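You operate a simulated robot arm through the tools that you are given. There is no shell and no other tool. Be economical: measure what you need, move in short steps, check, and stop when the job is done.

Carry out the task below with a simulated two-armed robot. There is one attempt and no reset: what you move stays moved.

TASK
Jack the half pallet to D25, lower it and roll the jack home.
Fine: lift it clear of the floor; its carton stays aboard.

Only the result counts: the job must be done as asked and must still hold three seconds after the hand-in. Knocking over, shifting, dropping, spilling or breaking anything else fails it.

THE ROBOT
Two 7-joint arms with two-finger parallel grippers on one trunk, on a base that drives. Base frame: it is fixed to the floor where the robot stands at the start and does not move with it; the origin is under the middle of the robot, x ahead of it, y to its left, z up. Lengths are in m, angles in degrees, forces in N, time in s.
The left shoulder is at the start at [0.05, 0.168, 1.182], the right one opposite. With the tool pointing down near the work surface each hand reaches from about 0.1 to 0.36 m from the robot's upright axis, wherever it stands, measured 20 degrees to its own side. Places, roughly: carton [0.75, 1, 0.25]; deck of the half pallet [0.7, 1, 0.1]; jack handle [0.7, -0.2, 0.8]; lift lever [0.4, 0, 0.7]; pallet jack [0.7, -0.1, 0.2]. Payload 1.57 kg a hand.
The tool frame of a hand sits at the grasp point between the pads (the TCP): z along the fingers, y along the line on which they close. The tips reach 0.03 m beyond it. Largest opening 0.08 m; finger width 0.017, thickness 0.012; the body of the gripper, 0.04 by 0.082 m, starts 0.08 m behind the TCP.
Orientation is told as [roll, pitch, yaw] about the base's x, y, z axes, in that order, counted from this pose: with the fingers straight down and closing along the base's y, the tool's x points along the base's -x, its y along +y and its z along -z.

THE INTERFACE
- The arms move only by the tool apply_moves. It takes "left_increments", "right_increments" or both (then of equal length, played together; a hand with none holds still); each is a list of rows, each a list of 2 entries, a list of its own where there are three numbers: the shift along the base's x, y, z in m, then the turn, a rotation vector about the base's x, y, z in degrees. In form: [[[dx, dy, dz], [wx, wy, wz]], ...]. A call has 1 to 20 rows; each row shifts and turns the commanded pose from where the row before left it. "left_jaw" and "right_jaw" are, for a hand that has rows, the gripper command, from -1 (shut) to 1 (fully open), values between in proportion, set as the call begins (left out, the last holds). Each row takes 0.2 s and may step no farther than 0.05 m and 8.6 degrees from the row before; otherwise, or with a gripper value out of range, the whole call is refused. A pose out of reach is approached as far as the arm can. The call stops where the force on the tool passes 90 N (or 10 N more than at its start, if that is more) or the arm is blocked; 0.2 s more then pass. Each finger travels about 0.045 m/s and halts on what it meets, pressing with about 30 N; the grip force reading is that of the motor and also rises with nothing between the fingers. The clock runs only during rows and for 0.2 s after the last one: add rows that do not move to give the fingers time. It gives the time, the measured TCP pose, the force on the tool (base axes), the opening and the grip force at its end, in the units of the frame above (readings bear some noise), with the torque about the TCP (base axes, N m) and any sound that the robot's microphone picked up.
- Cameras (640 x 400 px; columns grow to the right, rows downward): "scene" is now at [0.1221, 0.0151, 1.3806]; the picture's right is [0.18, -0.98, 0.00], its down [-0.67, -0.12, -0.73] and it looks along [0.72, 0.13, -0.68] (base axes); focal length 214 px, centre (320, 200). "left" rides on the left gripper at [0.072, 0.007, -0.122] in its tool frame; the picture's right is [-0.09, 1.00, 0.00], its down [-0.84, -0.08, -0.54] and it looks along [-0.54, -0.05, 0.84] (tool axes); focal length 238 px, centre (320, 200). "right" rides on the right gripper at [0.072, -0.007, -0.122] in its tool frame; the picture's right is [0.09, 1.00, 0.00], its down [-0.84, 0.08, -0.54] and it looks along [-0.54, 0.05, 0.84] (tool axes); focal length 238 px, centre (320, 200). There is no depth. A picture from a camera that has moved, and an enlarged one, comes with that camera's place and axes in the base frame and with its lens.
- grab_frame(camera): a new picture of that camera. No time passes.
- lift_body(by): slides the trunk up (or, below 0, down) by that many m; the arms and the scene camera ride with it, the base frame stays. It gives what a move gives, with no picture.
- steer(legs): drives the robot by 1 to 6 legs, each [ahead, left, turn to the left] in m, m and degrees, along the robot's own axes; the way and the turn of a leg run together, so that a leg with both is an arc; at most 1.5 m and 180 degrees a leg. The arms and the cameras ride along, it lands a little off, and it stops where it bumps. It gives what a move gives.
- pan_tilt(pan, tilt): turns the head with the scene camera to pan (to the left, within 80 degrees either way) and tilt (down, from -29 to 69), counted from straight ahead of the robot. It gives what a move gives.
- enlarge(camera, box): a new picture of the part [left, top, right, bottom] of that camera's present view, enlarged. No time passes.
- job_done(): hands the job in; it is judged then, once.

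Go step by step. Nothing tells you exact positions but the pictures and the camera data: compare them with the known pose of the tool, close in by small moves and look again before you grip or let go. The budget is 120 turns and 108 pictures, counting those below and the enlarged ones. Unless the task says otherwise, let go and move clear before handing in, and close with one line.

The tools are called after "Request:" as a command line: name --argument value ..., lists and objects as JSON in quotes. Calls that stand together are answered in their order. apply_moves: Moves the arms, as the interface text tells. Its arguments: {"type":"object","properties":{"left_increments":{"type":"array"},"left_jaw":{"type":"number"},"right_increments":{"type":"array"},"right_jaw":{"type":"number"}},"required":[]} The other tools are called the same way: lift_body (by) slides the trunk up or down; steer (legs) drives the base; pan_tilt (pan, tilt) turns the head that bears the scene camera; grab_frame (camera) takes a picture; enlarge (camera, box) takes an enlarged picture of a part of a camera's view; job_done () hands the job in.

At the start:

```text
clock: 0.0
left_tool_pos: [0.3958, 0.1064, 1.2479]
left_orientation: [-0.1, 0.1, 0.3]
left_ft_force: [0.1, -0.7, -0.1]
left_ft_torque: [-0.01, 0.02, -0.03]
left_width: 0.08
left_grasp_force: 0.0
right_tool_pos: [0.4137, -0.2299, 1.15]
right_orientation: [0.0, 0.0, -0.1]
right_ft_force: [0.1, -0.5, -0.1]
right_ft_torque: [-0.01, 0.02, 0.04]
right_width: 0.0801
right_grasp_force: 0.1
trunk travel left (down, up): [-0.35, 0.093]
robot x, y, heading: [-0.0013, 0.0012, -0.2]
head pan, tilt: [10.2, 43.1]
```

scene: 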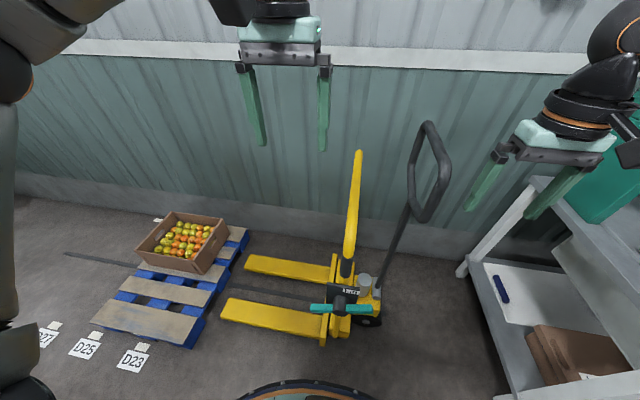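
right: 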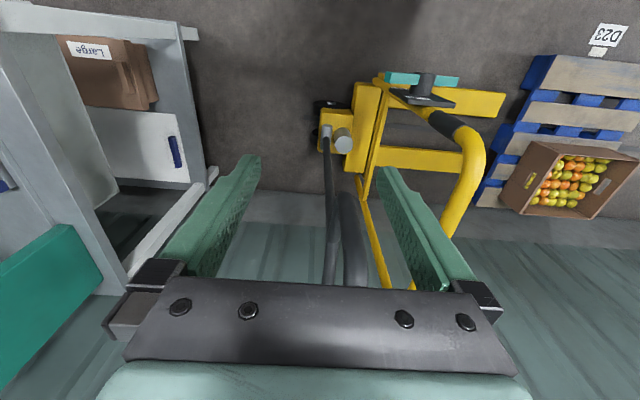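
left: 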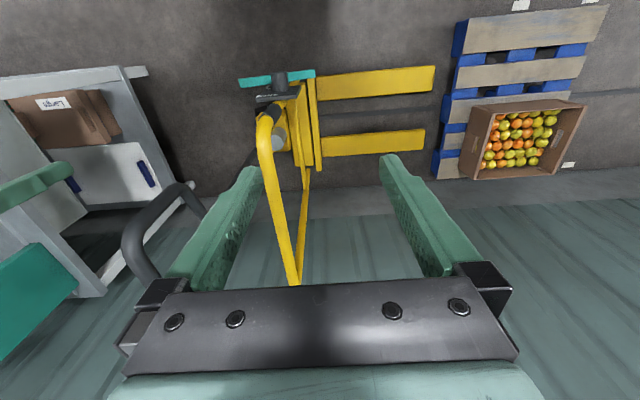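

I see a yellow jack on a floor rail running to the left, the pallet with the fruit carton beyond it, and floor plates D23/D25/D27. I'll look closer at the parts first.

Request:
enlarge --camera "scene" --box '[200, 110, 480, 360]'

Request:
enlarge --camera "scene" --box '[20, 190, 270, 390]'

Request:
enlarge --camera "left" --box '[200, 0, 640, 220]'

```text
1.60 times, centred on (340, 235) of scene
camera zoom: at [0.1221, 0.0151, 1.3806], right [0.18, -0.98, 0.0], down [-0.67, -0.12, -0.73], along [0.72, 0.13, -0.68], focal length 343 px, centre (288, 144)
```

zoom: 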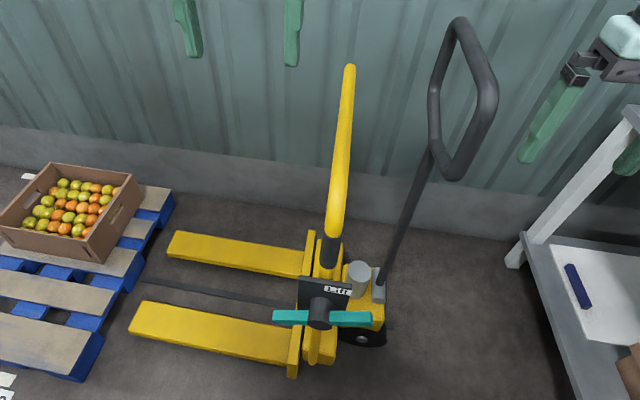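

```text
2.00 times, centred on (145, 290) of scene
camera zoom: at [0.1221, 0.0151, 1.3806], right [0.18, -0.98, 0.0], down [-0.67, -0.12, -0.73], along [0.72, 0.13, -0.68], focal length 429 px, centre (670, 20)
```

zoom: 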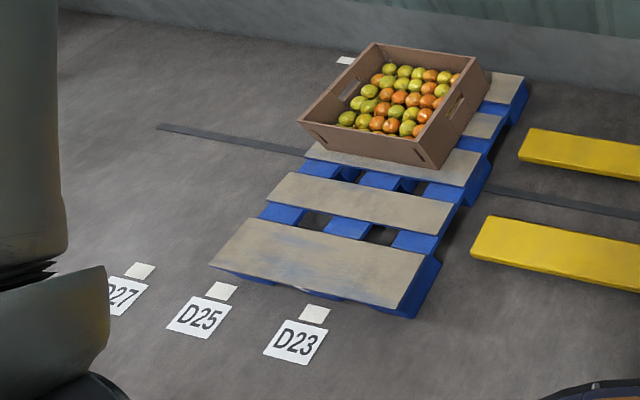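

```text
1.45 times, centred on (420, 110) of left
camera zoom: at [0.3257, 0.1125, 1.3701], right [0.09, 1.0, 0.0], down [0.84, -0.07, 0.54], along [0.54, -0.05, -0.84], focal length 347 px, centre (174, 331)
```

zoom: 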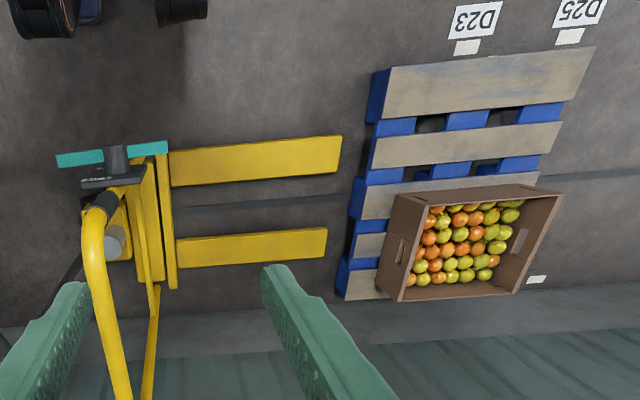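

The pallet is centred about y≈1.03 (D23), with the stations about 0.29 m apart, so D25 is at y≈1.32. Next I check the lever's label and how it works.

Request:
enlarge --camera "scene" --box '[290, 260, 400, 350]'

Request:
enlarge --camera "left" --box '[220, 50, 340, 130]'

Request:
enlarge --camera "right" --box '[300, 50, 500, 180]'

```text
4.44 times, centred on (345, 305) of scene
camera zoom: at [0.1221, 0.0151, 1.3806], right [0.18, -0.98, 0.0], down [-0.67, -0.12, -0.73], along [0.72, 0.13, -0.68], focal length 953 px, centre (209, -267)
```

zoom: 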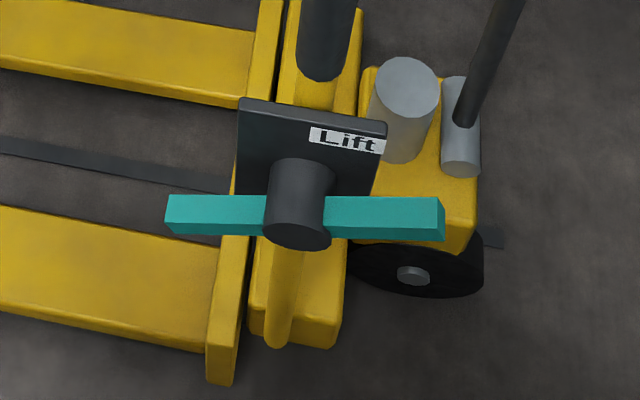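

```text
5.00 times, centred on (280, 90) of left
camera zoom: at [0.3257, 0.1125, 1.3701], right [0.09, 1.0, 0.0], down [0.84, -0.07, 0.54], along [0.54, -0.05, -0.84], focal length 1192 px, centre (520, 750)
```

zoom: 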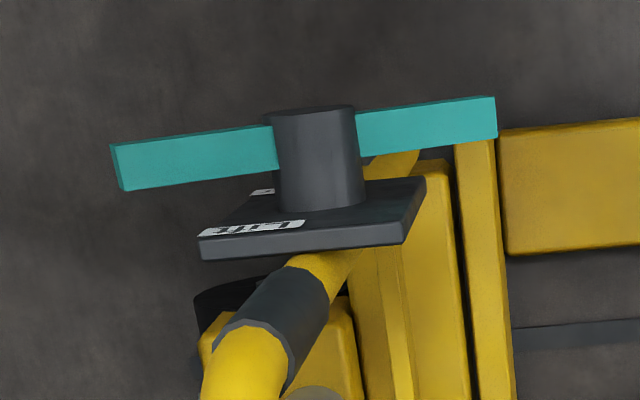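

```text
3.08 times, centred on (400, 115) of right
camera zoom: at [0.3416, -0.2371, 1.2729], right [-0.09, 1.0, 0.0], down [0.84, 0.08, 0.54], along [0.54, 0.05, -0.84], focal length 733 px, centre (74, 462)
```

zoom: 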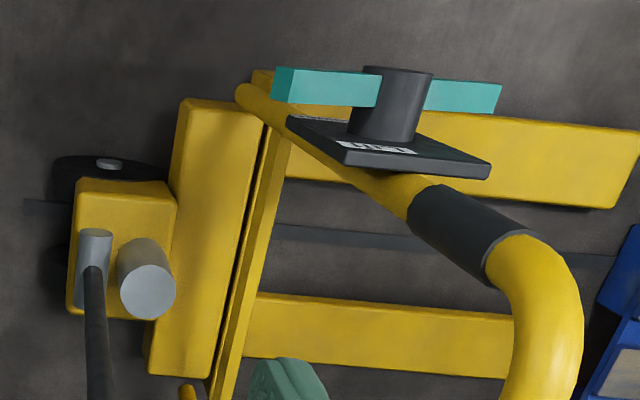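

The plate faces the robot with a "Lift" label and possibly a second label below the bar, and there's a dark grip collar on the near leg of the yellow hoop. I'll back off slightly and lower the trunk to see it head-on.

Request:
steer --legs '[[-0.15, 0, 0]]'

Request:
lift_body --by -0.3

Request:
pan_tilt --pan 0 --tilt 25

Request:
grab_frame --camera "scene"

```text
clock: 1.4
left_tool_pos: [0.2462, 0.1041, 1.2492]
left_orientation: [-0.1, 0.1, -0.2]
left_ft_force: [0.0, -0.4, 0.8]
left_ft_torque: [0.02, -0.01, 0.0]
left_width: 0.0796
left_grasp_force: 0.1
right_tool_pos: [0.261, -0.2326, 1.1511]
right_orientation: [0.0, -0.1, -0.5]
right_ft_force: [0.1, 0.5, 0.2]
right_ft_torque: [0.02, -0.01, 0.05]
right_width: 0.0799
right_grasp_force: 0.0
trunk travel left (down, up): [-0.35, 0.093]
robot x, y, heading: [-0.1507, 0.0003, 0.0]
head pan, tilt: [10.2, 43.1]
```

```text
clock: 4.4
left_tool_pos: [0.2464, 0.1039, 0.9481]
left_orientation: [-0.2, 0.0, -0.2]
left_ft_force: [0.3, 1.0, 0.2]
left_ft_torque: [-0.01, 0.03, 0.0]
left_width: 0.0799
left_grasp_force: 0.1
right_tool_pos: [0.2623, -0.2337, 0.8493]
right_orientation: [0.0, 0.0, -0.5]
right_ft_force: [0.5, 0.1, 0.2]
right_ft_torque: [-0.01, 0.02, 0.0]
right_width: 0.0801
right_grasp_force: 0.1
trunk travel left (down, up): [-0.05, 0.393]
robot x, y, heading: [-0.1503, -0.005, -0.5]
head pan, tilt: [10.2, 43.1]
```

```text
clock: 5.2
left_tool_pos: [0.2463, 0.1041, 0.9477]
left_orientation: [-0.1, 0.0, -0.2]
left_ft_force: [-0.4, -0.1, 0.6]
left_ft_torque: [0.01, -0.01, -0.01]
left_width: 0.0798
left_grasp_force: 0.1
right_tool_pos: [0.2628, -0.2333, 0.8501]
right_orientation: [0.1, -0.1, -0.5]
right_ft_force: [0.0, 0.1, -0.1]
right_ft_torque: [-0.01, 0.02, -0.01]
right_width: 0.08
right_grasp_force: 0.2
trunk travel left (down, up): [-0.05, 0.393]
robot x, y, heading: [-0.1495, -0.0002, -0.4]
head pan, tilt: [0.0, 25.0]
```

```text
98 pictures are left
camera scene: at [-0.0184, 0.0, 1.1084], right [-0.01, -1.0, 0.0], down [-0.42, 0.0, -0.91], along [0.91, -0.01, -0.42], focal length 214 px, centre (320, 200)
```

scene: 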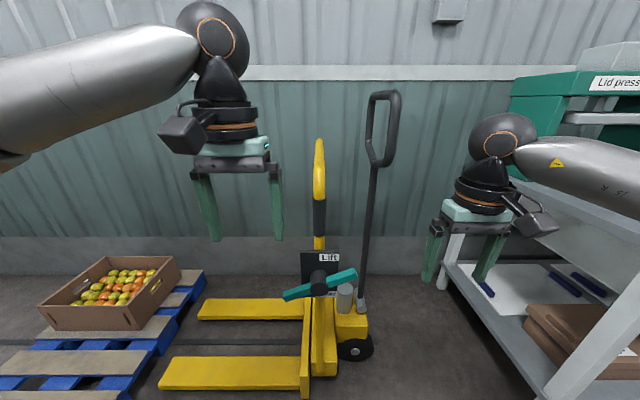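

Request:
enlarge --camera "scene" --box '[260, 130, 400, 400]'

Request:
enlarge --camera "scene" --box '[275, 235, 365, 305]'

```text
1.48 times, centred on (330, 265) of scene
camera zoom: at [-0.0184, 0.0, 1.1084], right [-0.01, -1.0, 0.0], down [-0.42, 0.0, -0.91], along [0.91, -0.01, -0.42], focal length 318 px, centre (305, 104)
```

zoom: 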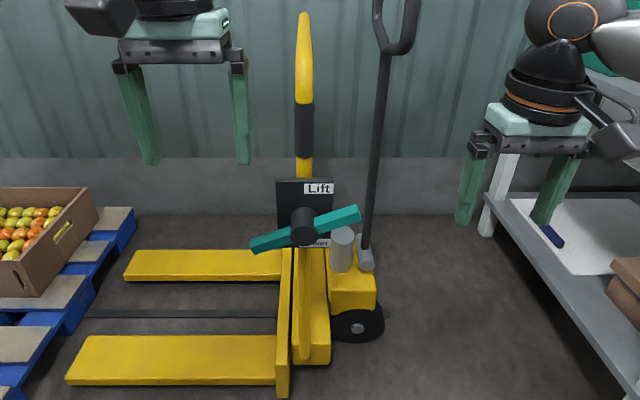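

```text
5.71 times, centred on (320, 270) of scene
camera zoom: at [-0.0184, 0.0, 1.1084], right [-0.01, -1.0, 0.0], down [-0.42, 0.0, -0.91], along [0.91, -0.01, -0.42], focal length 1226 px, centre (320, -200)
```

zoom: 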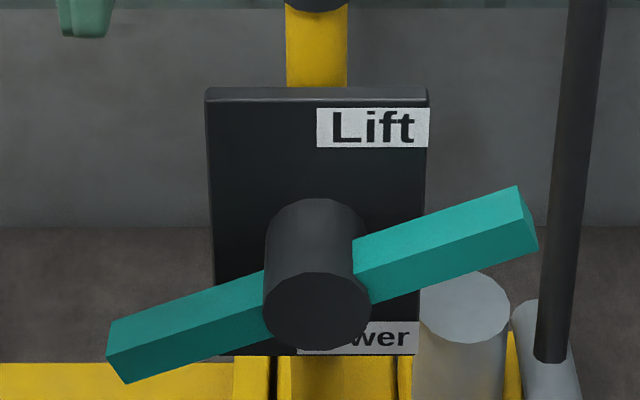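

The lever is a rotary bar (hub ≈[0.38, 0, 0.70]) with "Lift" at upper right and "Lower" at lower right, and the collar grip is near [0.435, 0, 0.85]. I'll shift right a little and turn the left hand to point forward in front of the collar.

Request:
steer --legs '[[0, -0.12, 0.4]]'

Request:
apply_moves --left_increments '[[[0.005, 0, -0.008], [0, -8.2, 0]], [[0.005, 0, -0.008], [0, -8.2, 0]], [[0.005, 0, -0.008], [0, -8.2, 0]], [[0.005, 0, -0.008], [0, -8.2, 0]], [[0.005, 0, -0.008], [0, -8.2, 0]], [[0.005, 0, -0.008], [0, -8.2, 0]], [[0.005, 0, -0.008], [0, -8.2, 0]], [[0.005, 0, -0.008], [0, -8.2, 0]], [[0.005, 0, -0.008], [0, -8.2, 0]], [[0.005, 0, -0.008], [0, -8.2, 0]], [[0.005, 0, -0.008], [0, -8, 0]]]' --left_jaw 1

Request:
grab_frame --camera "left"

Request:
grab_frame --camera "scene"

```text
clock: 6.9
left_tool_pos: [0.2449, -0.0136, 0.9493]
left_orientation: [0.0, 0.0, 0.2]
left_ft_force: [0.0, -0.3, -0.2]
left_ft_torque: [-0.01, 0.01, -0.02]
left_width: 0.08
left_grasp_force: 0.1
right_tool_pos: [0.2624, -0.3525, 0.8506]
right_orientation: [0.1, 0.0, -0.2]
right_ft_force: [0.4, 0.1, 0.0]
right_ft_torque: [-0.02, 0.0, 0.03]
right_width: 0.0801
right_grasp_force: 0.0
trunk travel left (down, up): [-0.05, 0.393]
robot x, y, heading: [-0.1495, -0.116, -0.1]
head pan, tilt: [0.0, 25.0]
```

```text
clock: 9.3
left_tool_pos: [0.3013, -0.0138, 0.8598]
left_orientation: [-79.4, -89.9, 79.3]
left_ft_force: [0.4, 1.3, 0.3]
left_ft_torque: [-0.02, 0.01, 0.0]
left_width: 0.08
left_grasp_force: 0.0
right_tool_pos: [0.2632, -0.3519, 0.8504]
right_orientation: [0.0, 0.0, -0.1]
right_ft_force: [1.1, 0.3, 0.3]
right_ft_torque: [0.0, -0.03, 0.04]
right_width: 0.0798
right_grasp_force: 0.0
trunk travel left (down, up): [-0.05, 0.393]
robot x, y, heading: [-0.152, -0.1212, 0.2]
head pan, tilt: [0.0, 25.0]
```

```text
95 pictures are left
camera left: at [0.1785, -0.0086, 0.788], right [0.0, 1.0, 0.09], down [-0.54, -0.07, 0.84], along [0.84, -0.05, 0.54], focal length 238 px, centre (320, 200)
```

left: 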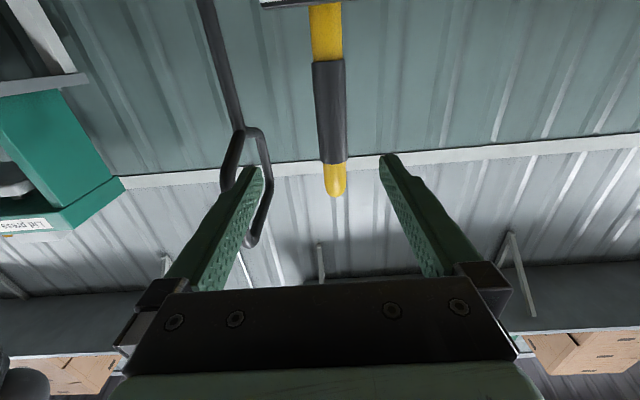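

```text
94 pictures are left
camera scene: at [-0.0188, -0.1207, 1.1085], right [0.0, -1.0, 0.0], down [-0.42, 0.0, -0.91], along [0.91, 0.0, -0.42], focal length 214 px, centre (320, 200)
```

scene: 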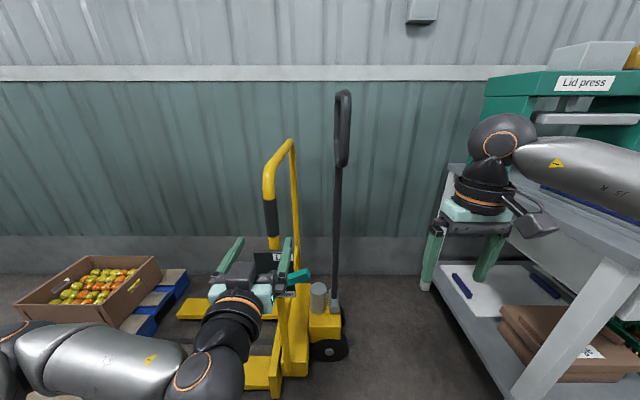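

The collar lies at about [0.435, -0.004, 0.85] by both cameras. I advance with the jaws open and then check.

Request:
apply_moves --left_increments '[[[0.033, 0.005, -0.004], [0, 0, 0]], [[0.033, 0.005, -0.004], [0, 0, 0]], [[0.033, 0.0, -0.002], [0, 0, 0]], [[0.03, 0, 0], [0, 0, 0]]]'

Request:
grab_frame --camera "left"

Request:
grab_frame --camera "scene"

```text
clock: 10.3
left_tool_pos: [0.4301, -0.0022, 0.851]
left_orientation: [-68.0, -89.9, 67.9]
left_ft_force: [0.3, 0.5, -0.6]
left_ft_torque: [0.03, -0.01, 0.04]
left_width: 0.0799
left_grasp_force: 0.0
right_tool_pos: [0.2625, -0.3516, 0.8497]
right_orientation: [0.0, 0.1, -0.1]
right_ft_force: [-1.1, 0.6, -0.4]
right_ft_torque: [0.0, 0.0, 0.01]
right_width: 0.08
right_grasp_force: 0.1
trunk travel left (down, up): [-0.05, 0.393]
robot x, y, heading: [-0.1504, -0.1201, -0.2]
head pan, tilt: [0.0, 25.0]
```

```text
93 pictures are left
camera left: at [0.3086, 0.0035, 0.779], right [0.0, 1.0, 0.09], down [-0.54, -0.07, 0.84], along [0.84, -0.05, 0.54], focal length 238 px, centre (320, 200)
```

left: 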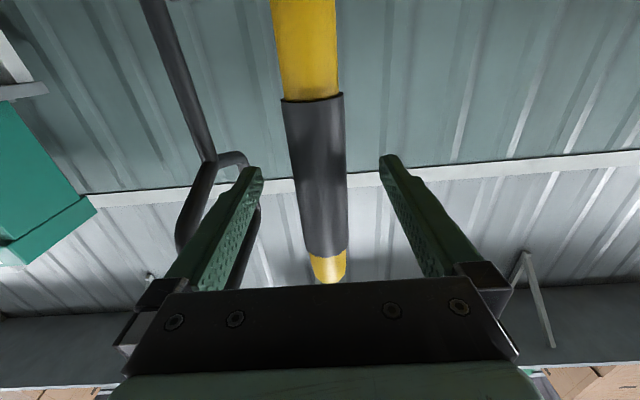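

```text
92 pictures are left
camera scene: at [-0.0188, -0.1207, 1.1084], right [0.0, -1.0, 0.0], down [-0.42, 0.0, -0.91], along [0.91, 0.0, -0.42], focal length 214 px, centre (320, 200)
```

scene: 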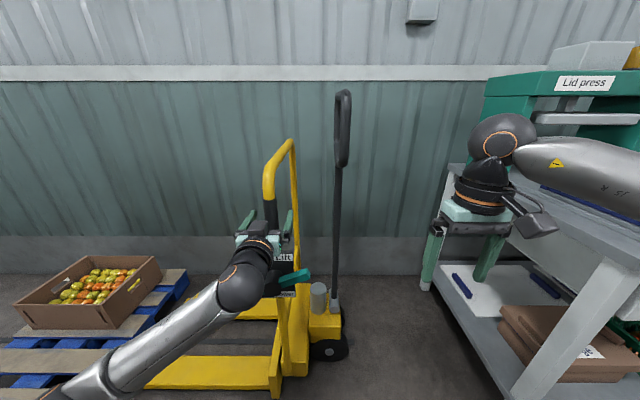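

The collar is centred between the fingers, so I close the left gripper on it.

Request:
apply_moves --left_increments '[[[0.003, 0, 0], [0, 0, 0]], [[0, 0, 0], [0, 0, 0]], [[0, 0, 0], [0, 0, 0]], [[0, 0, 0], [0, 0, 0]], [[0, 0, 0], [0, 0, 0]], [[0, 0, 0], [0, 0, 0]]]' --left_jaw -1

Request:
pan_tilt --pan 55 --tilt 35

Request:
grab_frame --camera "scene"

Request:
grab_frame --camera "left"

```text
clock: 11.7
left_tool_pos: [0.4334, -0.0018, 0.8514]
left_orientation: [-88.8, -89.7, 88.9]
left_ft_force: [-0.1, 7.6, 0.9]
left_ft_torque: [0.2, 0.0, 0.15]
left_width: 0.0277
left_grasp_force: 38.1
right_tool_pos: [0.2635, -0.3515, 0.8504]
right_orientation: [0.0, 0.0, 0.0]
right_ft_force: [0.0, 0.6, -0.5]
right_ft_torque: [-0.03, -0.01, -0.01]
right_width: 0.0798
right_grasp_force: 0.1
trunk travel left (down, up): [-0.05, 0.393]
robot x, y, heading: [-0.1523, -0.1183, -0.2]
head pan, tilt: [0.0, 25.0]
```

```text
clock: 12.9
left_tool_pos: [0.4325, -0.0019, 0.8514]
left_orientation: [-90.6, -89.9, 90.5]
left_ft_force: [2.2, 12.2, 3.4]
left_ft_torque: [0.25, 0.07, 0.17]
left_width: 0.0277
left_grasp_force: 37.8
right_tool_pos: [0.2623, -0.351, 0.8496]
right_orientation: [0.0, 0.0, 0.0]
right_ft_force: [-1.0, -0.2, -0.3]
right_ft_torque: [0.01, -0.02, -0.01]
right_width: 0.0801
right_grasp_force: 0.0
trunk travel left (down, up): [-0.05, 0.393]
robot x, y, heading: [-0.1544, -0.1194, -0.1]
head pan, tilt: [55.0, 35.0]
```

```text
91 pictures are left
camera scene: at [-0.0604, -0.0477, 1.0926], right [0.82, -0.57, 0.0], down [-0.33, -0.47, -0.82], along [0.47, 0.67, -0.57], focal length 214 px, centre (320, 200)
```

scene: 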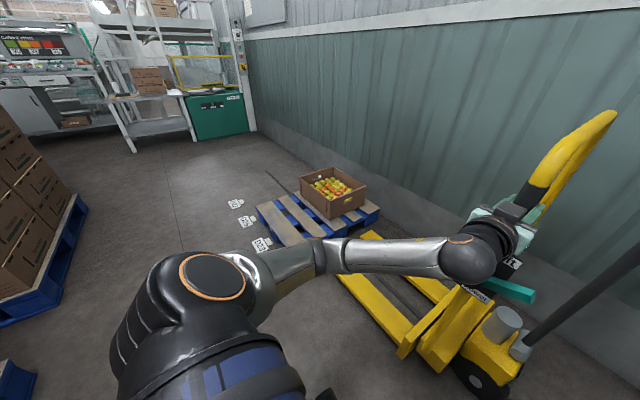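

```text
90 pictures are left
camera left: at [0.3111, 0.0034, 0.7792], right [0.0, 1.0, 0.09], down [-0.54, -0.07, 0.84], along [0.84, -0.05, 0.54], focal length 238 px, centre (320, 200)
```

left: 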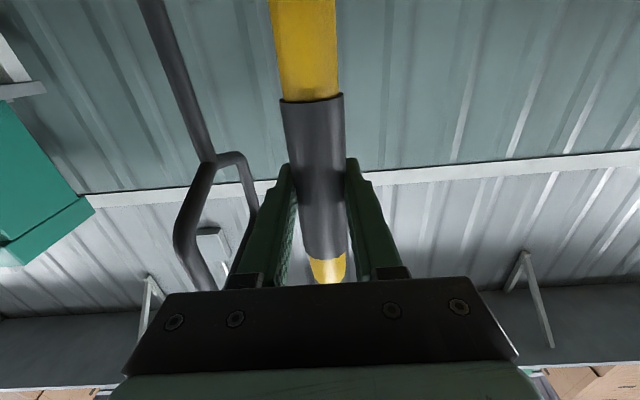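

The grip holds and the way left is clear. I roll the jack 0.1 m left as a test.

Request:
steer --legs '[[0, 0.1, 0]]'

Request:
grab_frame --camera "scene"

```text
clock: 14.5
left_tool_pos: [0.4312, 0.0915, 0.8506]
left_orientation: [-90.0, -89.8, 89.2]
left_ft_force: [7.0, -8.5, 2.8]
left_ft_torque: [0.33, -0.04, -0.04]
left_width: 0.0279
left_grasp_force: 38.2
right_tool_pos: [0.2638, -0.2542, 0.8492]
right_orientation: [0.1, -0.1, -0.1]
right_ft_force: [0.9, 0.0, -0.5]
right_ft_torque: [0.02, -0.01, 0.06]
right_width: 0.0799
right_grasp_force: 0.0
trunk travel left (down, up): [-0.05, 0.393]
robot x, y, heading: [-0.1507, -0.0234, -0.0]
head pan, tilt: [55.0, 35.0]
```

```text
89 pictures are left
camera scene: at [-0.0602, 0.0491, 1.0928], right [0.82, -0.57, 0.0], down [-0.33, -0.47, -0.82], along [0.47, 0.67, -0.57], focal length 214 px, centre (320, 200)
```

scene: 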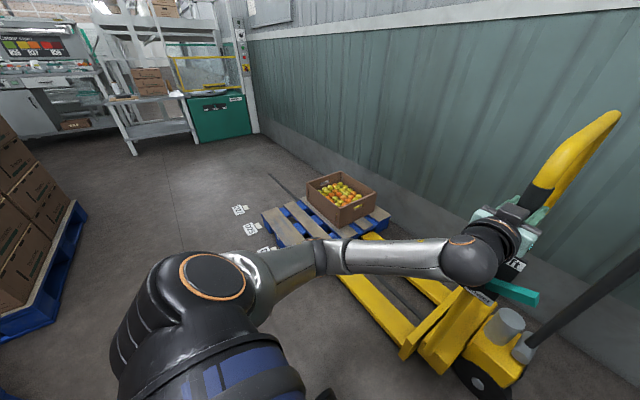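

The jack rolls with the robot, so I continue inserting the forks in stages.

Request:
steer --legs '[[0, 0.15, 0]]'

Request:
grab_frame --camera "scene"

```text
clock: 16.5
left_tool_pos: [0.4314, 0.2448, 0.8521]
left_orientation: [-90.8, -89.7, 90.2]
left_ft_force: [0.3, 7.8, 0.0]
left_ft_torque: [0.25, 0.07, 0.48]
left_width: 0.028
left_grasp_force: 37.4
right_tool_pos: [0.2633, -0.1009, 0.8508]
right_orientation: [0.0, 0.0, -0.1]
right_ft_force: [0.4, 0.3, 0.5]
right_ft_torque: [-0.02, 0.01, 0.0]
right_width: 0.0801
right_grasp_force: 0.0
trunk travel left (down, up): [-0.05, 0.393]
robot x, y, heading: [-0.1509, 0.1293, 0.0]
head pan, tilt: [55.0, 35.0]
```

```text
88 pictures are left
camera scene: at [-0.0606, 0.2024, 1.0927], right [0.82, -0.57, 0.0], down [-0.33, -0.47, -0.82], along [0.47, 0.67, -0.57], focal length 214 px, centre (320, 200)
```

scene: 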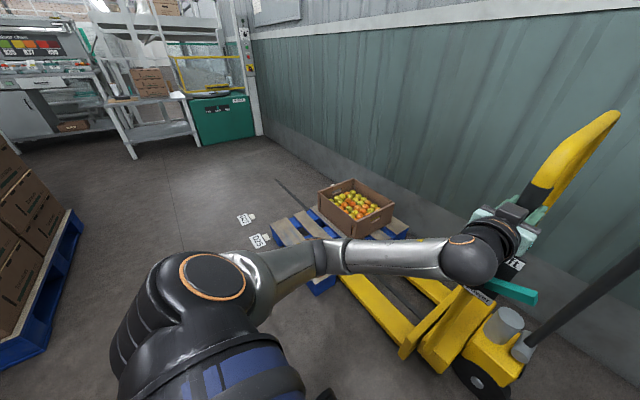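

Request:
enlarge --camera "scene" --box '[220, 170, 480, 360]'

Request:
grab_frame --camera "right"

```text
2.11 times, centred on (350, 265) of scene
camera zoom: at [-0.0606, 0.2024, 1.0927], right [0.82, -0.57, 0.0], down [-0.33, -0.47, -0.82], along [0.47, 0.67, -0.57], focal length 452 px, centre (257, 63)
```

zoom: 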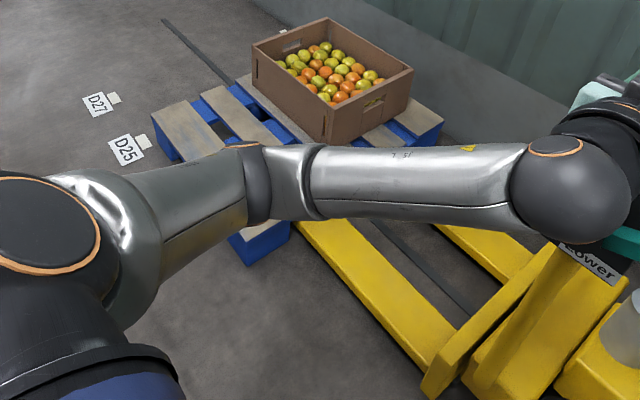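

```text
86 pictures are left
camera right: at [0.1904, -0.107, 0.973], right [-0.09, 1.0, 0.0], down [0.84, 0.08, 0.54], along [0.54, 0.05, -0.84], focal length 238 px, centre (320, 200)
```

right: 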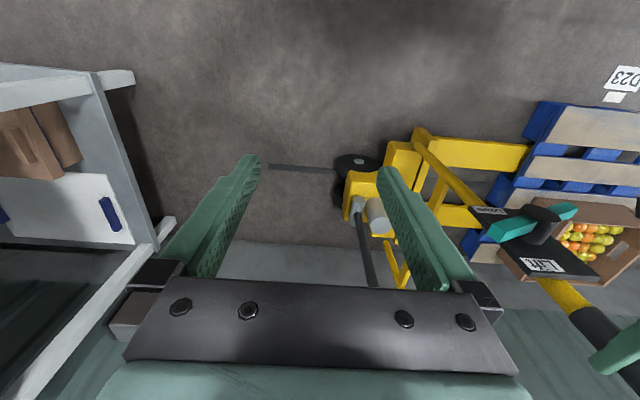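

Request:
steer --legs '[[0, 0.2, 0]]'

Request:
steer --legs '[[0, 0.1, 0]]'

Request:
enlarge --camera "scene" --box '[220, 170, 480, 360]'

Request:
grab_frame --camera "right"

```text
clock: 18.8
left_tool_pos: [0.4323, 0.4435, 0.8504]
left_orientation: [-88.5, -89.7, 88.2]
left_ft_force: [4.7, 6.6, 0.8]
left_ft_torque: [0.24, 0.17, 0.45]
left_width: 0.0276
left_grasp_force: 37.6
right_tool_pos: [0.2638, 0.0955, 0.8494]
right_orientation: [0.0, 0.1, 0.0]
right_ft_force: [-0.2, -0.7, -0.7]
right_ft_torque: [-0.07, 0.02, 0.02]
right_width: 0.0802
right_grasp_force: 0.1
trunk travel left (down, up): [-0.05, 0.393]
robot x, y, heading: [-0.1529, 0.3251, 0.2]
head pan, tilt: [55.0, 35.0]
```

```text
clock: 20.4
left_tool_pos: [0.4315, 0.541, 0.8511]
left_orientation: [-88.7, -89.7, 88.0]
left_ft_force: [4.6, -1.1, -2.2]
left_ft_torque: [0.19, 0.14, 0.36]
left_width: 0.0279
left_grasp_force: 37.7
right_tool_pos: [0.2624, 0.1965, 0.85]
right_orientation: [0.0, 0.0, 0.0]
right_ft_force: [0.5, -0.3, -0.7]
right_ft_torque: [-0.02, 0.02, -0.02]
right_width: 0.08
right_grasp_force: 0.0
trunk travel left (down, up): [-0.05, 0.393]
robot x, y, heading: [-0.1544, 0.4259, 0.3]
head pan, tilt: [55.0, 35.0]
```

```text
2.11 times, centred on (350, 265) of scene
camera zoom: at [-0.0606, 0.4991, 1.0927], right [0.82, -0.57, 0.0], down [-0.33, -0.47, -0.82], along [0.47, 0.67, -0.57], focal length 452 px, centre (257, 63)
```

zoom: 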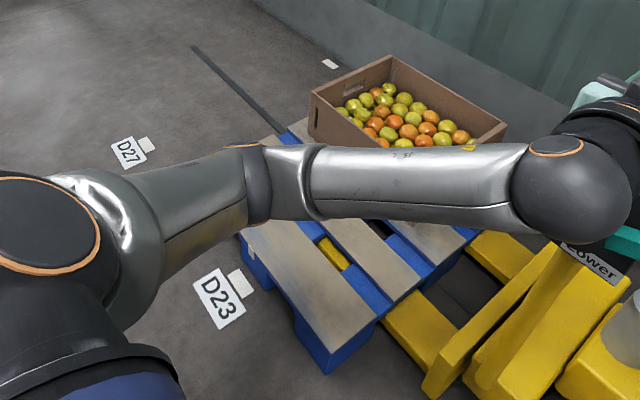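

```text
84 pictures are left
camera right: at [0.1905, 0.1899, 0.9727], right [-0.09, 1.0, 0.0], down [0.84, 0.08, 0.54], along [0.54, 0.05, -0.84], focal length 238 px, centre (320, 200)
```

right: 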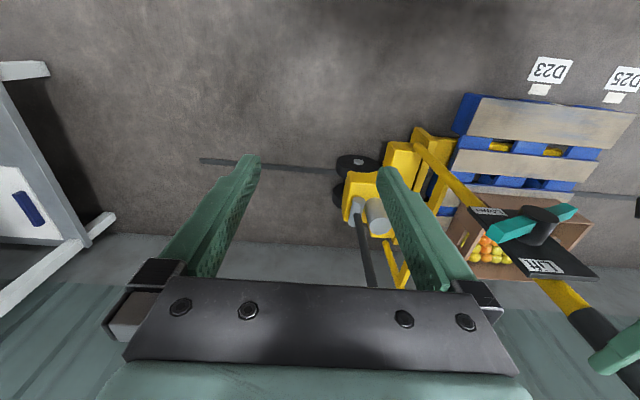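

There is about 0.14 m between the pallet edge and the heel, so I go 0.10 m more.

Request:
steer --legs '[[0, 0.1, -0.3]]'

Request:
enlarge --camera "scene" --box '[220, 170, 480, 360]'

Request:
grab_frame --camera "right"

```text
clock: 21.9
left_tool_pos: [0.4317, 0.6336, 0.851]
left_orientation: [-88.1, -89.7, 86.6]
left_ft_force: [-7.9, 0.5, -4.5]
left_ft_torque: [0.24, -0.04, 0.31]
left_width: 0.028
left_grasp_force: 38.0
right_tool_pos: [0.2599, 0.2939, 0.8495]
right_orientation: [0.1, 0.0, -0.5]
right_ft_force: [-0.6, 0.5, 0.2]
right_ft_torque: [0.04, 0.02, -0.01]
right_width: 0.0802
right_grasp_force: 0.1
trunk travel left (down, up): [-0.05, 0.393]
robot x, y, heading: [-0.1471, 0.5269, -0.5]
head pan, tilt: [55.0, 35.0]
```

```text
2.11 times, centred on (350, 265) of scene
camera zoom: at [-0.0602, 0.5981, 1.0927], right [0.82, -0.58, 0.0], down [-0.33, -0.47, -0.82], along [0.47, 0.67, -0.57], focal length 452 px, centre (257, 63)
```

zoom: 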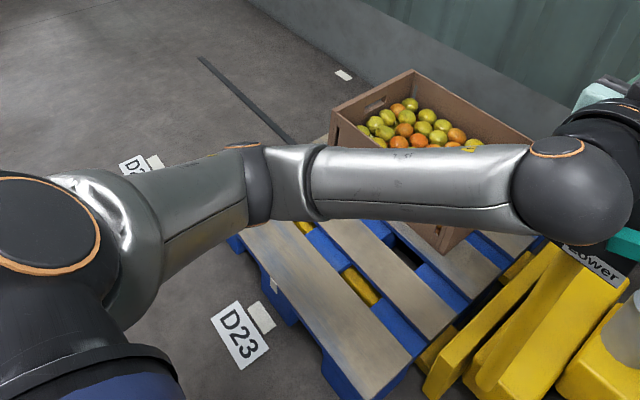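

```text
82 pictures are left
camera right: at [0.1884, 0.2868, 0.9729], right [-0.08, 1.0, 0.0], down [0.84, 0.07, 0.54], along [0.54, 0.05, -0.84], focal length 238 px, centre (320, 200)
```

right: 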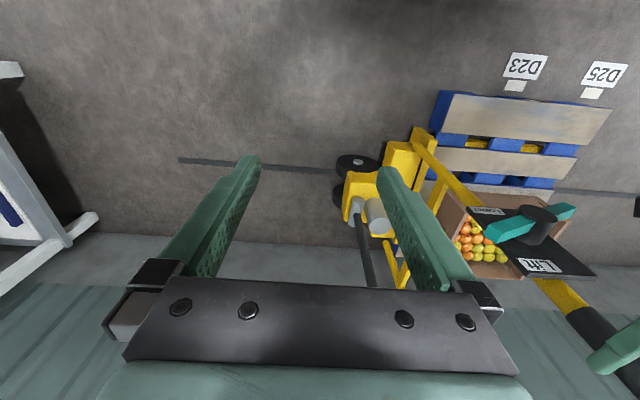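

The forks are in nearly full length with a few cm of gap at the heel. I release the collar and back out the left hand to work the lever.

Request:
apply_moves --left_increments '[[[0, 0, 0], [0, 0, 0]], [[0, 0, 0], [0, 0, 0]], [[0, 0, 0], [0, 0, 0]], [[0, 0, 0], [0, 0, 0]], [[0, 0, 0], [0, 0, 0]], [[-0.04, 0, 0], [0, 0, 0]], [[-0.04, 0, 0], [0, 0, 0]], [[-0.04, 0, 0], [0, 0, 0]]]' --left_jaw 1

Request:
pan_tilt --pan 10 --tilt 35

Request:
grab_frame --camera "scene"

Request:
enlarge --camera "right" --box '[440, 180, 640, 305]'

```text
clock: 23.7
left_tool_pos: [0.3129, 0.6335, 0.8528]
left_orientation: [-79.8, -89.7, 78.3]
left_ft_force: [0.5, -0.9, 0.1]
left_ft_torque: [-0.03, 0.02, 0.03]
left_width: 0.0802
left_grasp_force: 0.1
right_tool_pos: [0.2622, 0.2928, 0.8511]
right_orientation: [0.0, 0.0, -0.6]
right_ft_force: [0.9, -0.4, 0.0]
right_ft_torque: [-0.01, 0.01, 0.01]
right_width: 0.0798
right_grasp_force: 0.0
trunk travel left (down, up): [-0.05, 0.393]
robot x, y, heading: [-0.1538, 0.5287, -0.4]
head pan, tilt: [55.0, 35.0]
```

```text
clock: 24.8
left_tool_pos: [0.3127, 0.6328, 0.8528]
left_orientation: [-86.3, -89.8, 84.9]
left_ft_force: [0.6, -0.3, 0.1]
left_ft_torque: [0.0, -0.03, 0.02]
left_width: 0.08
left_grasp_force: 0.1
right_tool_pos: [0.2615, 0.2919, 0.8501]
right_orientation: [0.0, 0.0, -0.6]
right_ft_force: [-0.4, 0.3, 0.5]
right_ft_torque: [-0.01, -0.02, -0.05]
right_width: 0.0798
right_grasp_force: 0.0
trunk travel left (down, up): [-0.05, 0.393]
robot x, y, heading: [-0.1526, 0.5276, -0.6]
head pan, tilt: [10.0, 35.0]
```

```text
81 pictures are left
camera scene: at [-0.0242, 0.5412, 1.0927], right [0.17, -0.99, 0.0], down [-0.57, -0.1, -0.82], along [0.81, 0.14, -0.57], focal length 214 px, centre (320, 200)
```

scene: 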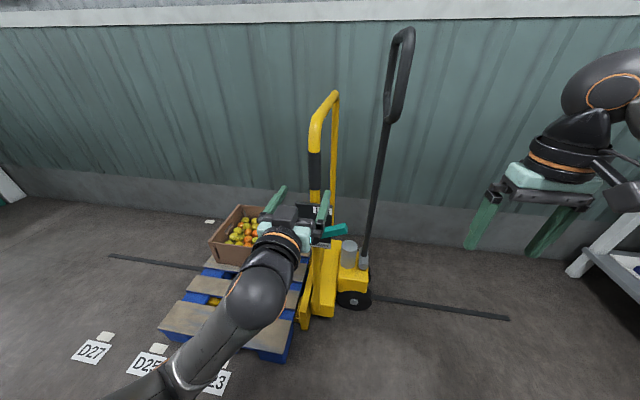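

```text
3.20 times, centred on (540, 242) of right
camera zoom: at [0.1885, 0.2869, 0.9729], right [-0.08, 1.0, 0.0], down [0.84, 0.07, 0.54], along [0.54, 0.05, -0.84], focal length 763 px, centre (-384, 64)
```

zoom: 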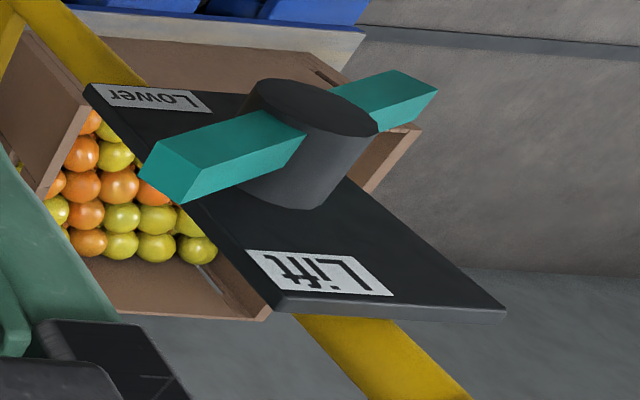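

Lever hub estimated at [0.385, 0.632, 0.685], with its right end up about 22°. Pushing the left end down turns it toward Lift, so I close the left jaws and place the fingers above that left end.

Request:
apply_moves --left_increments '[[[0, 0.027, -0.03], [0, 0, 0]], [[0, 0.027, -0.03], [0, 0, 0]], [[0, 0, -0.03], [0, 0, 0]], [[0, 0, 0], [0, 0, 0]], [[0, 0, 0], [0, 0, 0]], [[0.028, 0, 0], [0, 0, 0]], [[0.028, 0, 0], [0, 0, 0]]]' --left_jaw -1

Request:
grab_frame --camera "left"

Request:
enlarge --camera "right" --box '[440, 180, 640, 305]'

Request:
enlarge --camera "scene" --box '[240, 170, 400, 350]'

```text
clock: 26.4
left_tool_pos: [0.3693, 0.6902, 0.7593]
left_orientation: [-93.4, -89.8, 92.0]
left_ft_force: [0.2, 0.2, -0.3]
left_ft_torque: [-0.01, 0.0, 0.02]
left_width: 0.0003
left_grasp_force: 21.5
right_tool_pos: [0.2616, 0.2924, 0.8494]
right_orientation: [0.1, 0.1, -0.5]
right_ft_force: [-0.5, -0.2, -0.2]
right_ft_torque: [0.01, 0.01, -0.03]
right_width: 0.0802
right_grasp_force: 0.1
trunk travel left (down, up): [-0.05, 0.393]
robot x, y, heading: [-0.1531, 0.5261, -0.5]
head pan, tilt: [10.0, 35.0]
```

```text
79 pictures are left
camera left: at [0.248, 0.6984, 0.688], right [0.03, 1.0, 0.09], down [-0.54, -0.06, 0.84], along [0.84, -0.07, 0.54], focal length 238 px, centre (320, 200)
```

left: 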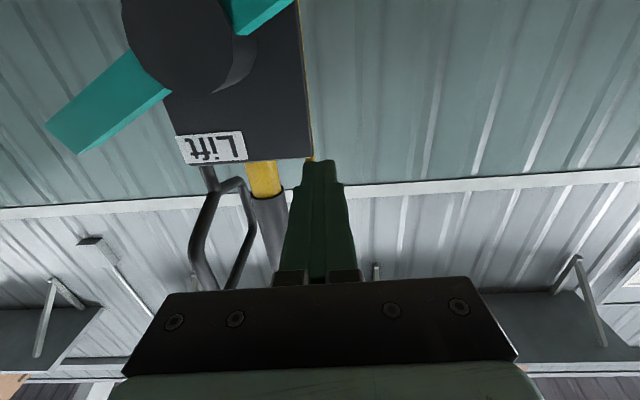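

```text
3.20 times, centred on (540, 242) of right
camera zoom: at [0.1885, 0.2869, 0.9729], right [-0.08, 1.0, 0.0], down [0.84, 0.07, 0.54], along [0.54, 0.05, -0.84], focal length 763 px, centre (-384, 64)
```

zoom: 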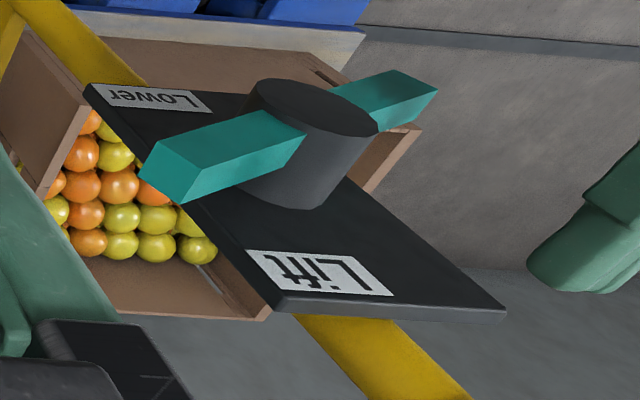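

```text
2.22 times, centred on (320, 260) of scene
camera zoom: at [-0.0243, 0.5411, 1.0927], right [0.17, -0.99, 0.0], down [-0.57, -0.1, -0.82], along [0.81, 0.14, -0.57], focal length 477 px, centre (320, 67)
```

zoom: 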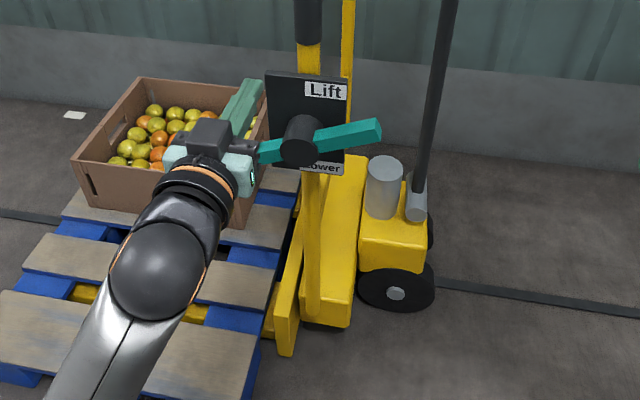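

Fingers are above the bar's left end and clear of the plate. Lowering now, curving in as the bar turns.

Request:
apply_moves --left_increments '[[[0, 0, -0.03], [0, 0, 0]], [[0, 0, -0.03], [0, 0, 0]], [[0, 0, -0.015], [0, 0, 0]], [[0, 0, -0.01], [0, 0, 0]], [[0, 0, -0.01], [0, 0, 0]]]'

Request:
enlarge --camera "scene" --box '[240, 170, 400, 350]'

Request:
enlarge --camera "right" --box '[440, 180, 640, 305]'

```text
clock: 27.6
left_tool_pos: [0.3667, 0.6888, 0.6778]
left_orientation: [-168.1, -88.1, 166.5]
left_ft_force: [-4.5, 5.7, 33.1]
left_ft_torque: [-0.32, -0.65, 0.05]
left_width: 0.0
left_grasp_force: 21.5
right_tool_pos: [0.2597, 0.2929, 0.8518]
right_orientation: [0.1, -0.1, -0.5]
right_ft_force: [-1.0, -0.3, 0.3]
right_ft_torque: [0.01, 0.01, 0.0]
right_width: 0.08
right_grasp_force: 0.1
trunk travel left (down, up): [-0.05, 0.393]
robot x, y, heading: [-0.1493, 0.524, -0.5]
head pan, tilt: [10.0, 35.0]
```

```text
2.22 times, centred on (320, 260) of scene
camera zoom: at [-0.0269, 0.5409, 1.0937], right [0.17, -0.99, 0.0], down [-0.56, -0.1, -0.82], along [0.81, 0.14, -0.57], focal length 477 px, centre (320, 67)
```

zoom: 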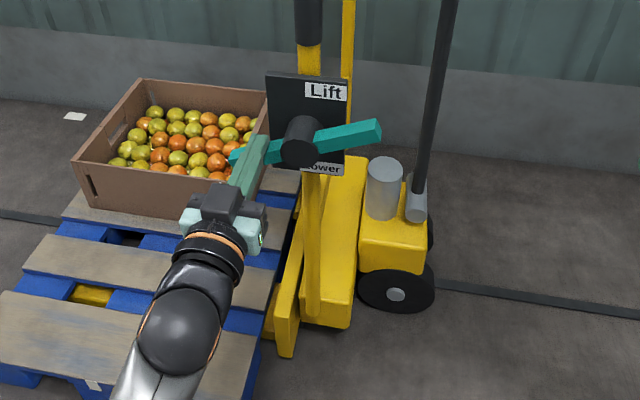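

```text
3.20 times, centred on (540, 242) of right
camera zoom: at [0.1864, 0.2868, 0.9745], right [-0.08, 1.0, 0.0], down [0.84, 0.07, 0.55], along [0.54, 0.05, -0.84], focal length 763 px, centre (-384, 64)
```

zoom: 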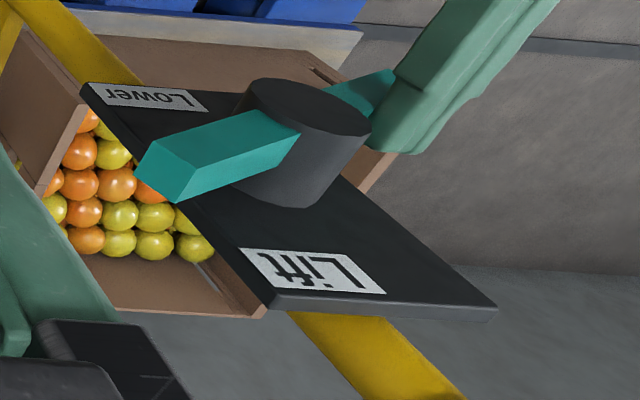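

Contact at 33 N and the lever hasn't turned yet. I press slightly more.

Request:
apply_moves --left_increments '[[[0, 0, -0.008], [0, 0, 0]], [[0, 0, -0.008], [0, 0, 0]], [[0, 0, 0], [0, 0, 0]]]'

Request:
enlarge --camera "scene" --box '[240, 170, 400, 350]'

```text
clock: 28.4
left_tool_pos: [0.3665, 0.6882, 0.6771]
left_orientation: [177.8, -86.0, -179.8]
left_ft_force: [-20.3, -1.7, 54.1]
left_ft_torque: [-0.62, -1.0, -0.27]
left_width: 0.0
left_grasp_force: 21.2
right_tool_pos: [0.2581, 0.2919, 0.8528]
right_orientation: [0.0, -0.3, -0.5]
right_ft_force: [0.8, 1.0, -0.7]
right_ft_torque: [0.0, -0.03, 0.01]
right_width: 0.0799
right_grasp_force: 0.0
trunk travel left (down, up): [-0.05, 0.393]
robot x, y, heading: [-0.1548, 0.5261, -0.4]
head pan, tilt: [10.0, 35.0]
```

```text
2.22 times, centred on (320, 260) of scene
camera zoom: at [-0.0292, 0.5398, 1.0938], right [0.17, -0.99, 0.0], down [-0.56, -0.09, -0.82], along [0.81, 0.14, -0.57], focal length 477 px, centre (320, 67)
```

zoom: 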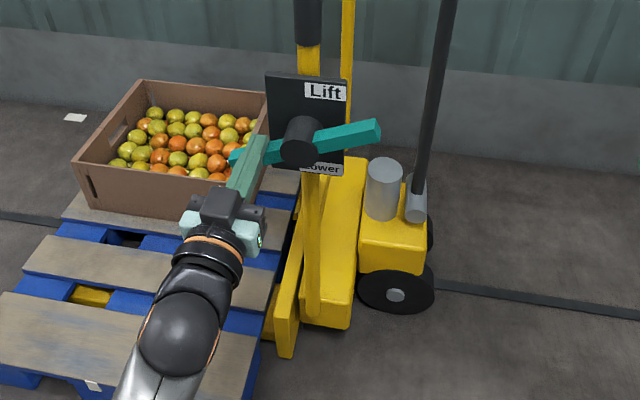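

The lever is against a stop on its Lift side, so lifting is probably by pumping the dark tiller ("jack handle") beside the pump cylinder. I'll retract and study the tiller.

Request:
apply_moves --left_increments '[[[0, 0, 0.03], [0, 0, 0]], [[0, 0, 0.04], [0, 0, 0]], [[-0.04, 0, 0.04], [0, 0, 0]], [[-0.04, 0, 0.04], [0, 0, 0]]]'

Request:
pan_tilt --pan -8 --tilt 25

Request:
grab_frame --camera "scene"

Request:
enlarge --camera "scene" --box '[250, 230, 410, 350]'

```text
refused: row 3 steps farther than a row can; nothing moved
```

```text
clock: 29.2
left_tool_pos: [0.3665, 0.6885, 0.676]
left_orientation: [177.4, -85.9, -179.3]
left_ft_force: [-5.7, 3.2, 57.7]
left_ft_torque: [-0.64, -1.13, 0.01]
left_width: 0.0
left_grasp_force: 22.0
right_tool_pos: [0.2581, 0.2924, 0.853]
right_orientation: [0.2, -0.4, -0.4]
right_ft_force: [0.2, -0.8, 0.7]
right_ft_torque: [-0.03, 0.02, 0.03]
right_width: 0.0799
right_grasp_force: 0.1
trunk travel left (down, up): [-0.05, 0.393]
robot x, y, heading: [-0.1535, 0.5305, -0.3]
head pan, tilt: [-8.0, 25.0]
```

```text
73 pictures are left
camera scene: at [-0.0243, 0.5121, 1.1093], right [-0.14, -0.99, 0.0], down [-0.41, 0.06, -0.91], along [0.9, -0.13, -0.42], focal length 214 px, centre (320, 200)
```

scene: 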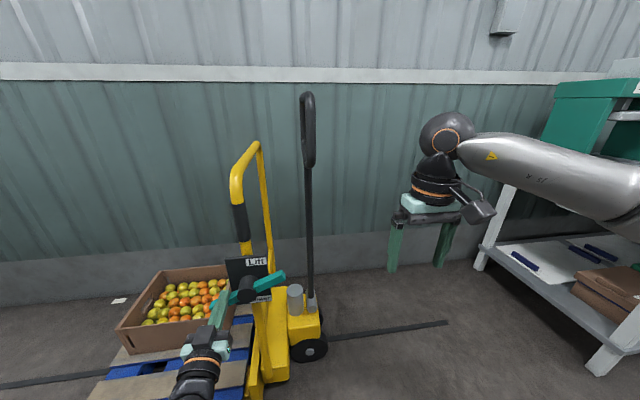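

```text
3.33 times, centred on (330, 290) of scene
camera zoom: at [-0.0243, 0.5121, 1.1093], right [-0.14, -0.99, 0.0], down [-0.41, 0.06, -0.91], along [0.9, -0.13, -0.42], focal length 715 px, centre (287, -100)
```

zoom: 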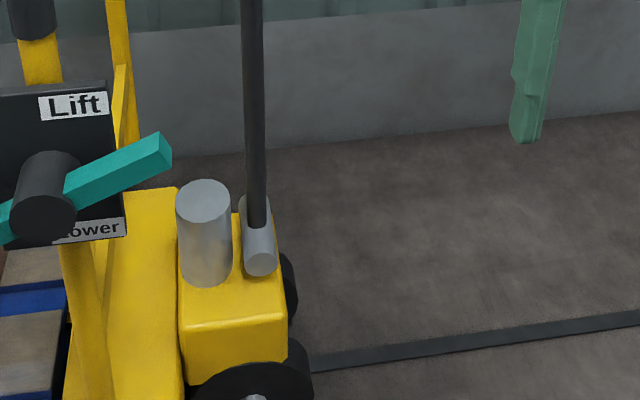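

The tiller sits in a horizontal pivot (axis along x), so it is a pump handle at about x≈0.67, y≈0.44. I retract the left hand to a parked pose and turn the right hand forward.

Request:
apply_moves --left_increments '[[[0, 0, 0.03], [0, 0, 0]], [[-0.01, 0, 0.04], [0, 0, 0]], [[-0.025, 0, 0.025], [0, 0, 0]], [[-0.025, 0, 0.025], [0, 0, 0]], [[-0.025, 0, 0.025], [0, 8.2, 0]], [[-0.02, 0, 0.02], [0, 8.2, 0]], [[-0.02, 0, 0.02], [0, 8.2, 0]], [[-0.02, 0, 0.02], [0, 8.2, 0]], [[-0.02, 0, 0.02], [0, 8.2, 0]], [[-0.01, 0, 0.02], [0, 8.2, 0]], [[-0.01, 0, 0.02], [0, 8.2, 0]], [[0, 0, 0.02], [0, 8.2, 0]], [[0, 0, 0.01], [0, 8.2, 0]], [[0, 0, 0], [0, 8.2, 0]], [[0, 0, 0], [0, 6, 0]]]' --right_increments '[[[0, 0, 0], [0, 0, 0]], [[0, 0, 0], [0, 0, 0]], [[0, 0, 0], [0, 0, 0]], [[0, 0, 0], [0, 0, 0]], [[0, 0, -0.003], [0, -8.2, 0]], [[0, 0, -0.003], [0, -8.2, 0]], [[0, 0, -0.003], [0, -8.2, 0]], [[0, 0, -0.003], [0, -8.2, 0]], [[0, 0, -0.003], [0, -8.2, 0]], [[0, 0, -0.003], [0, -8.2, 0]], [[0, 0, -0.003], [0, -8.2, 0]], [[0, 0, -0.003], [0, -8.2, 0]], [[0, 0, 0], [0, -8.2, 0]], [[0, 0, 0], [0, -8.2, 0]], [[0, 0, 0], [0, -8, 0]]]'

Request:
grab_frame --camera "scene"

```text
clock: 30.1
left_tool_pos: [0.3621, 0.696, 0.6786]
left_orientation: [39.0, -81.6, -39.7]
left_ft_force: [2.3, -2.0, 14.2]
left_ft_torque: [-0.14, -0.41, -0.03]
left_width: 0.0001
left_grasp_force: 21.2
right_tool_pos: [0.2614, 0.2921, 0.8505]
right_orientation: [0.0, -0.1, -0.6]
right_ft_force: [0.5, 0.0, -0.1]
right_ft_torque: [0.0, -0.01, 0.03]
right_width: 0.0799
right_grasp_force: 0.1
trunk travel left (down, up): [-0.05, 0.393]
robot x, y, heading: [-0.1518, 0.5214, -0.6]
head pan, tilt: [-8.0, 25.0]
stopped in row 4 (left hand): the force on the tool passed its limit at 93 N (the readings are from after the stop); the commanded pose is now the measured one
```

```text
71 pictures are left
camera scene: at [-0.02, 0.5122, 1.1082], right [-0.15, -0.99, 0.0], down [-0.42, 0.06, -0.91], along [0.9, -0.13, -0.42], focal length 214 px, centre (320, 200)
```

scene: 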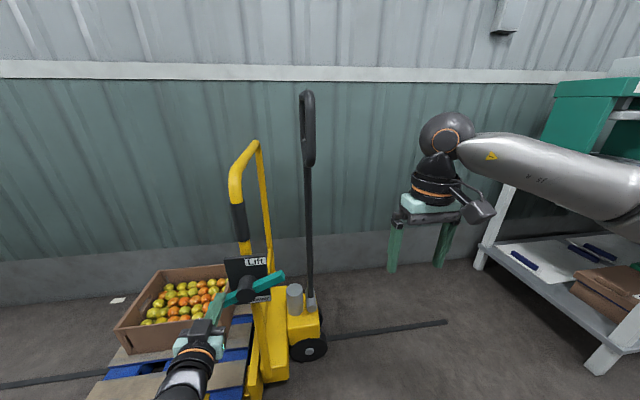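

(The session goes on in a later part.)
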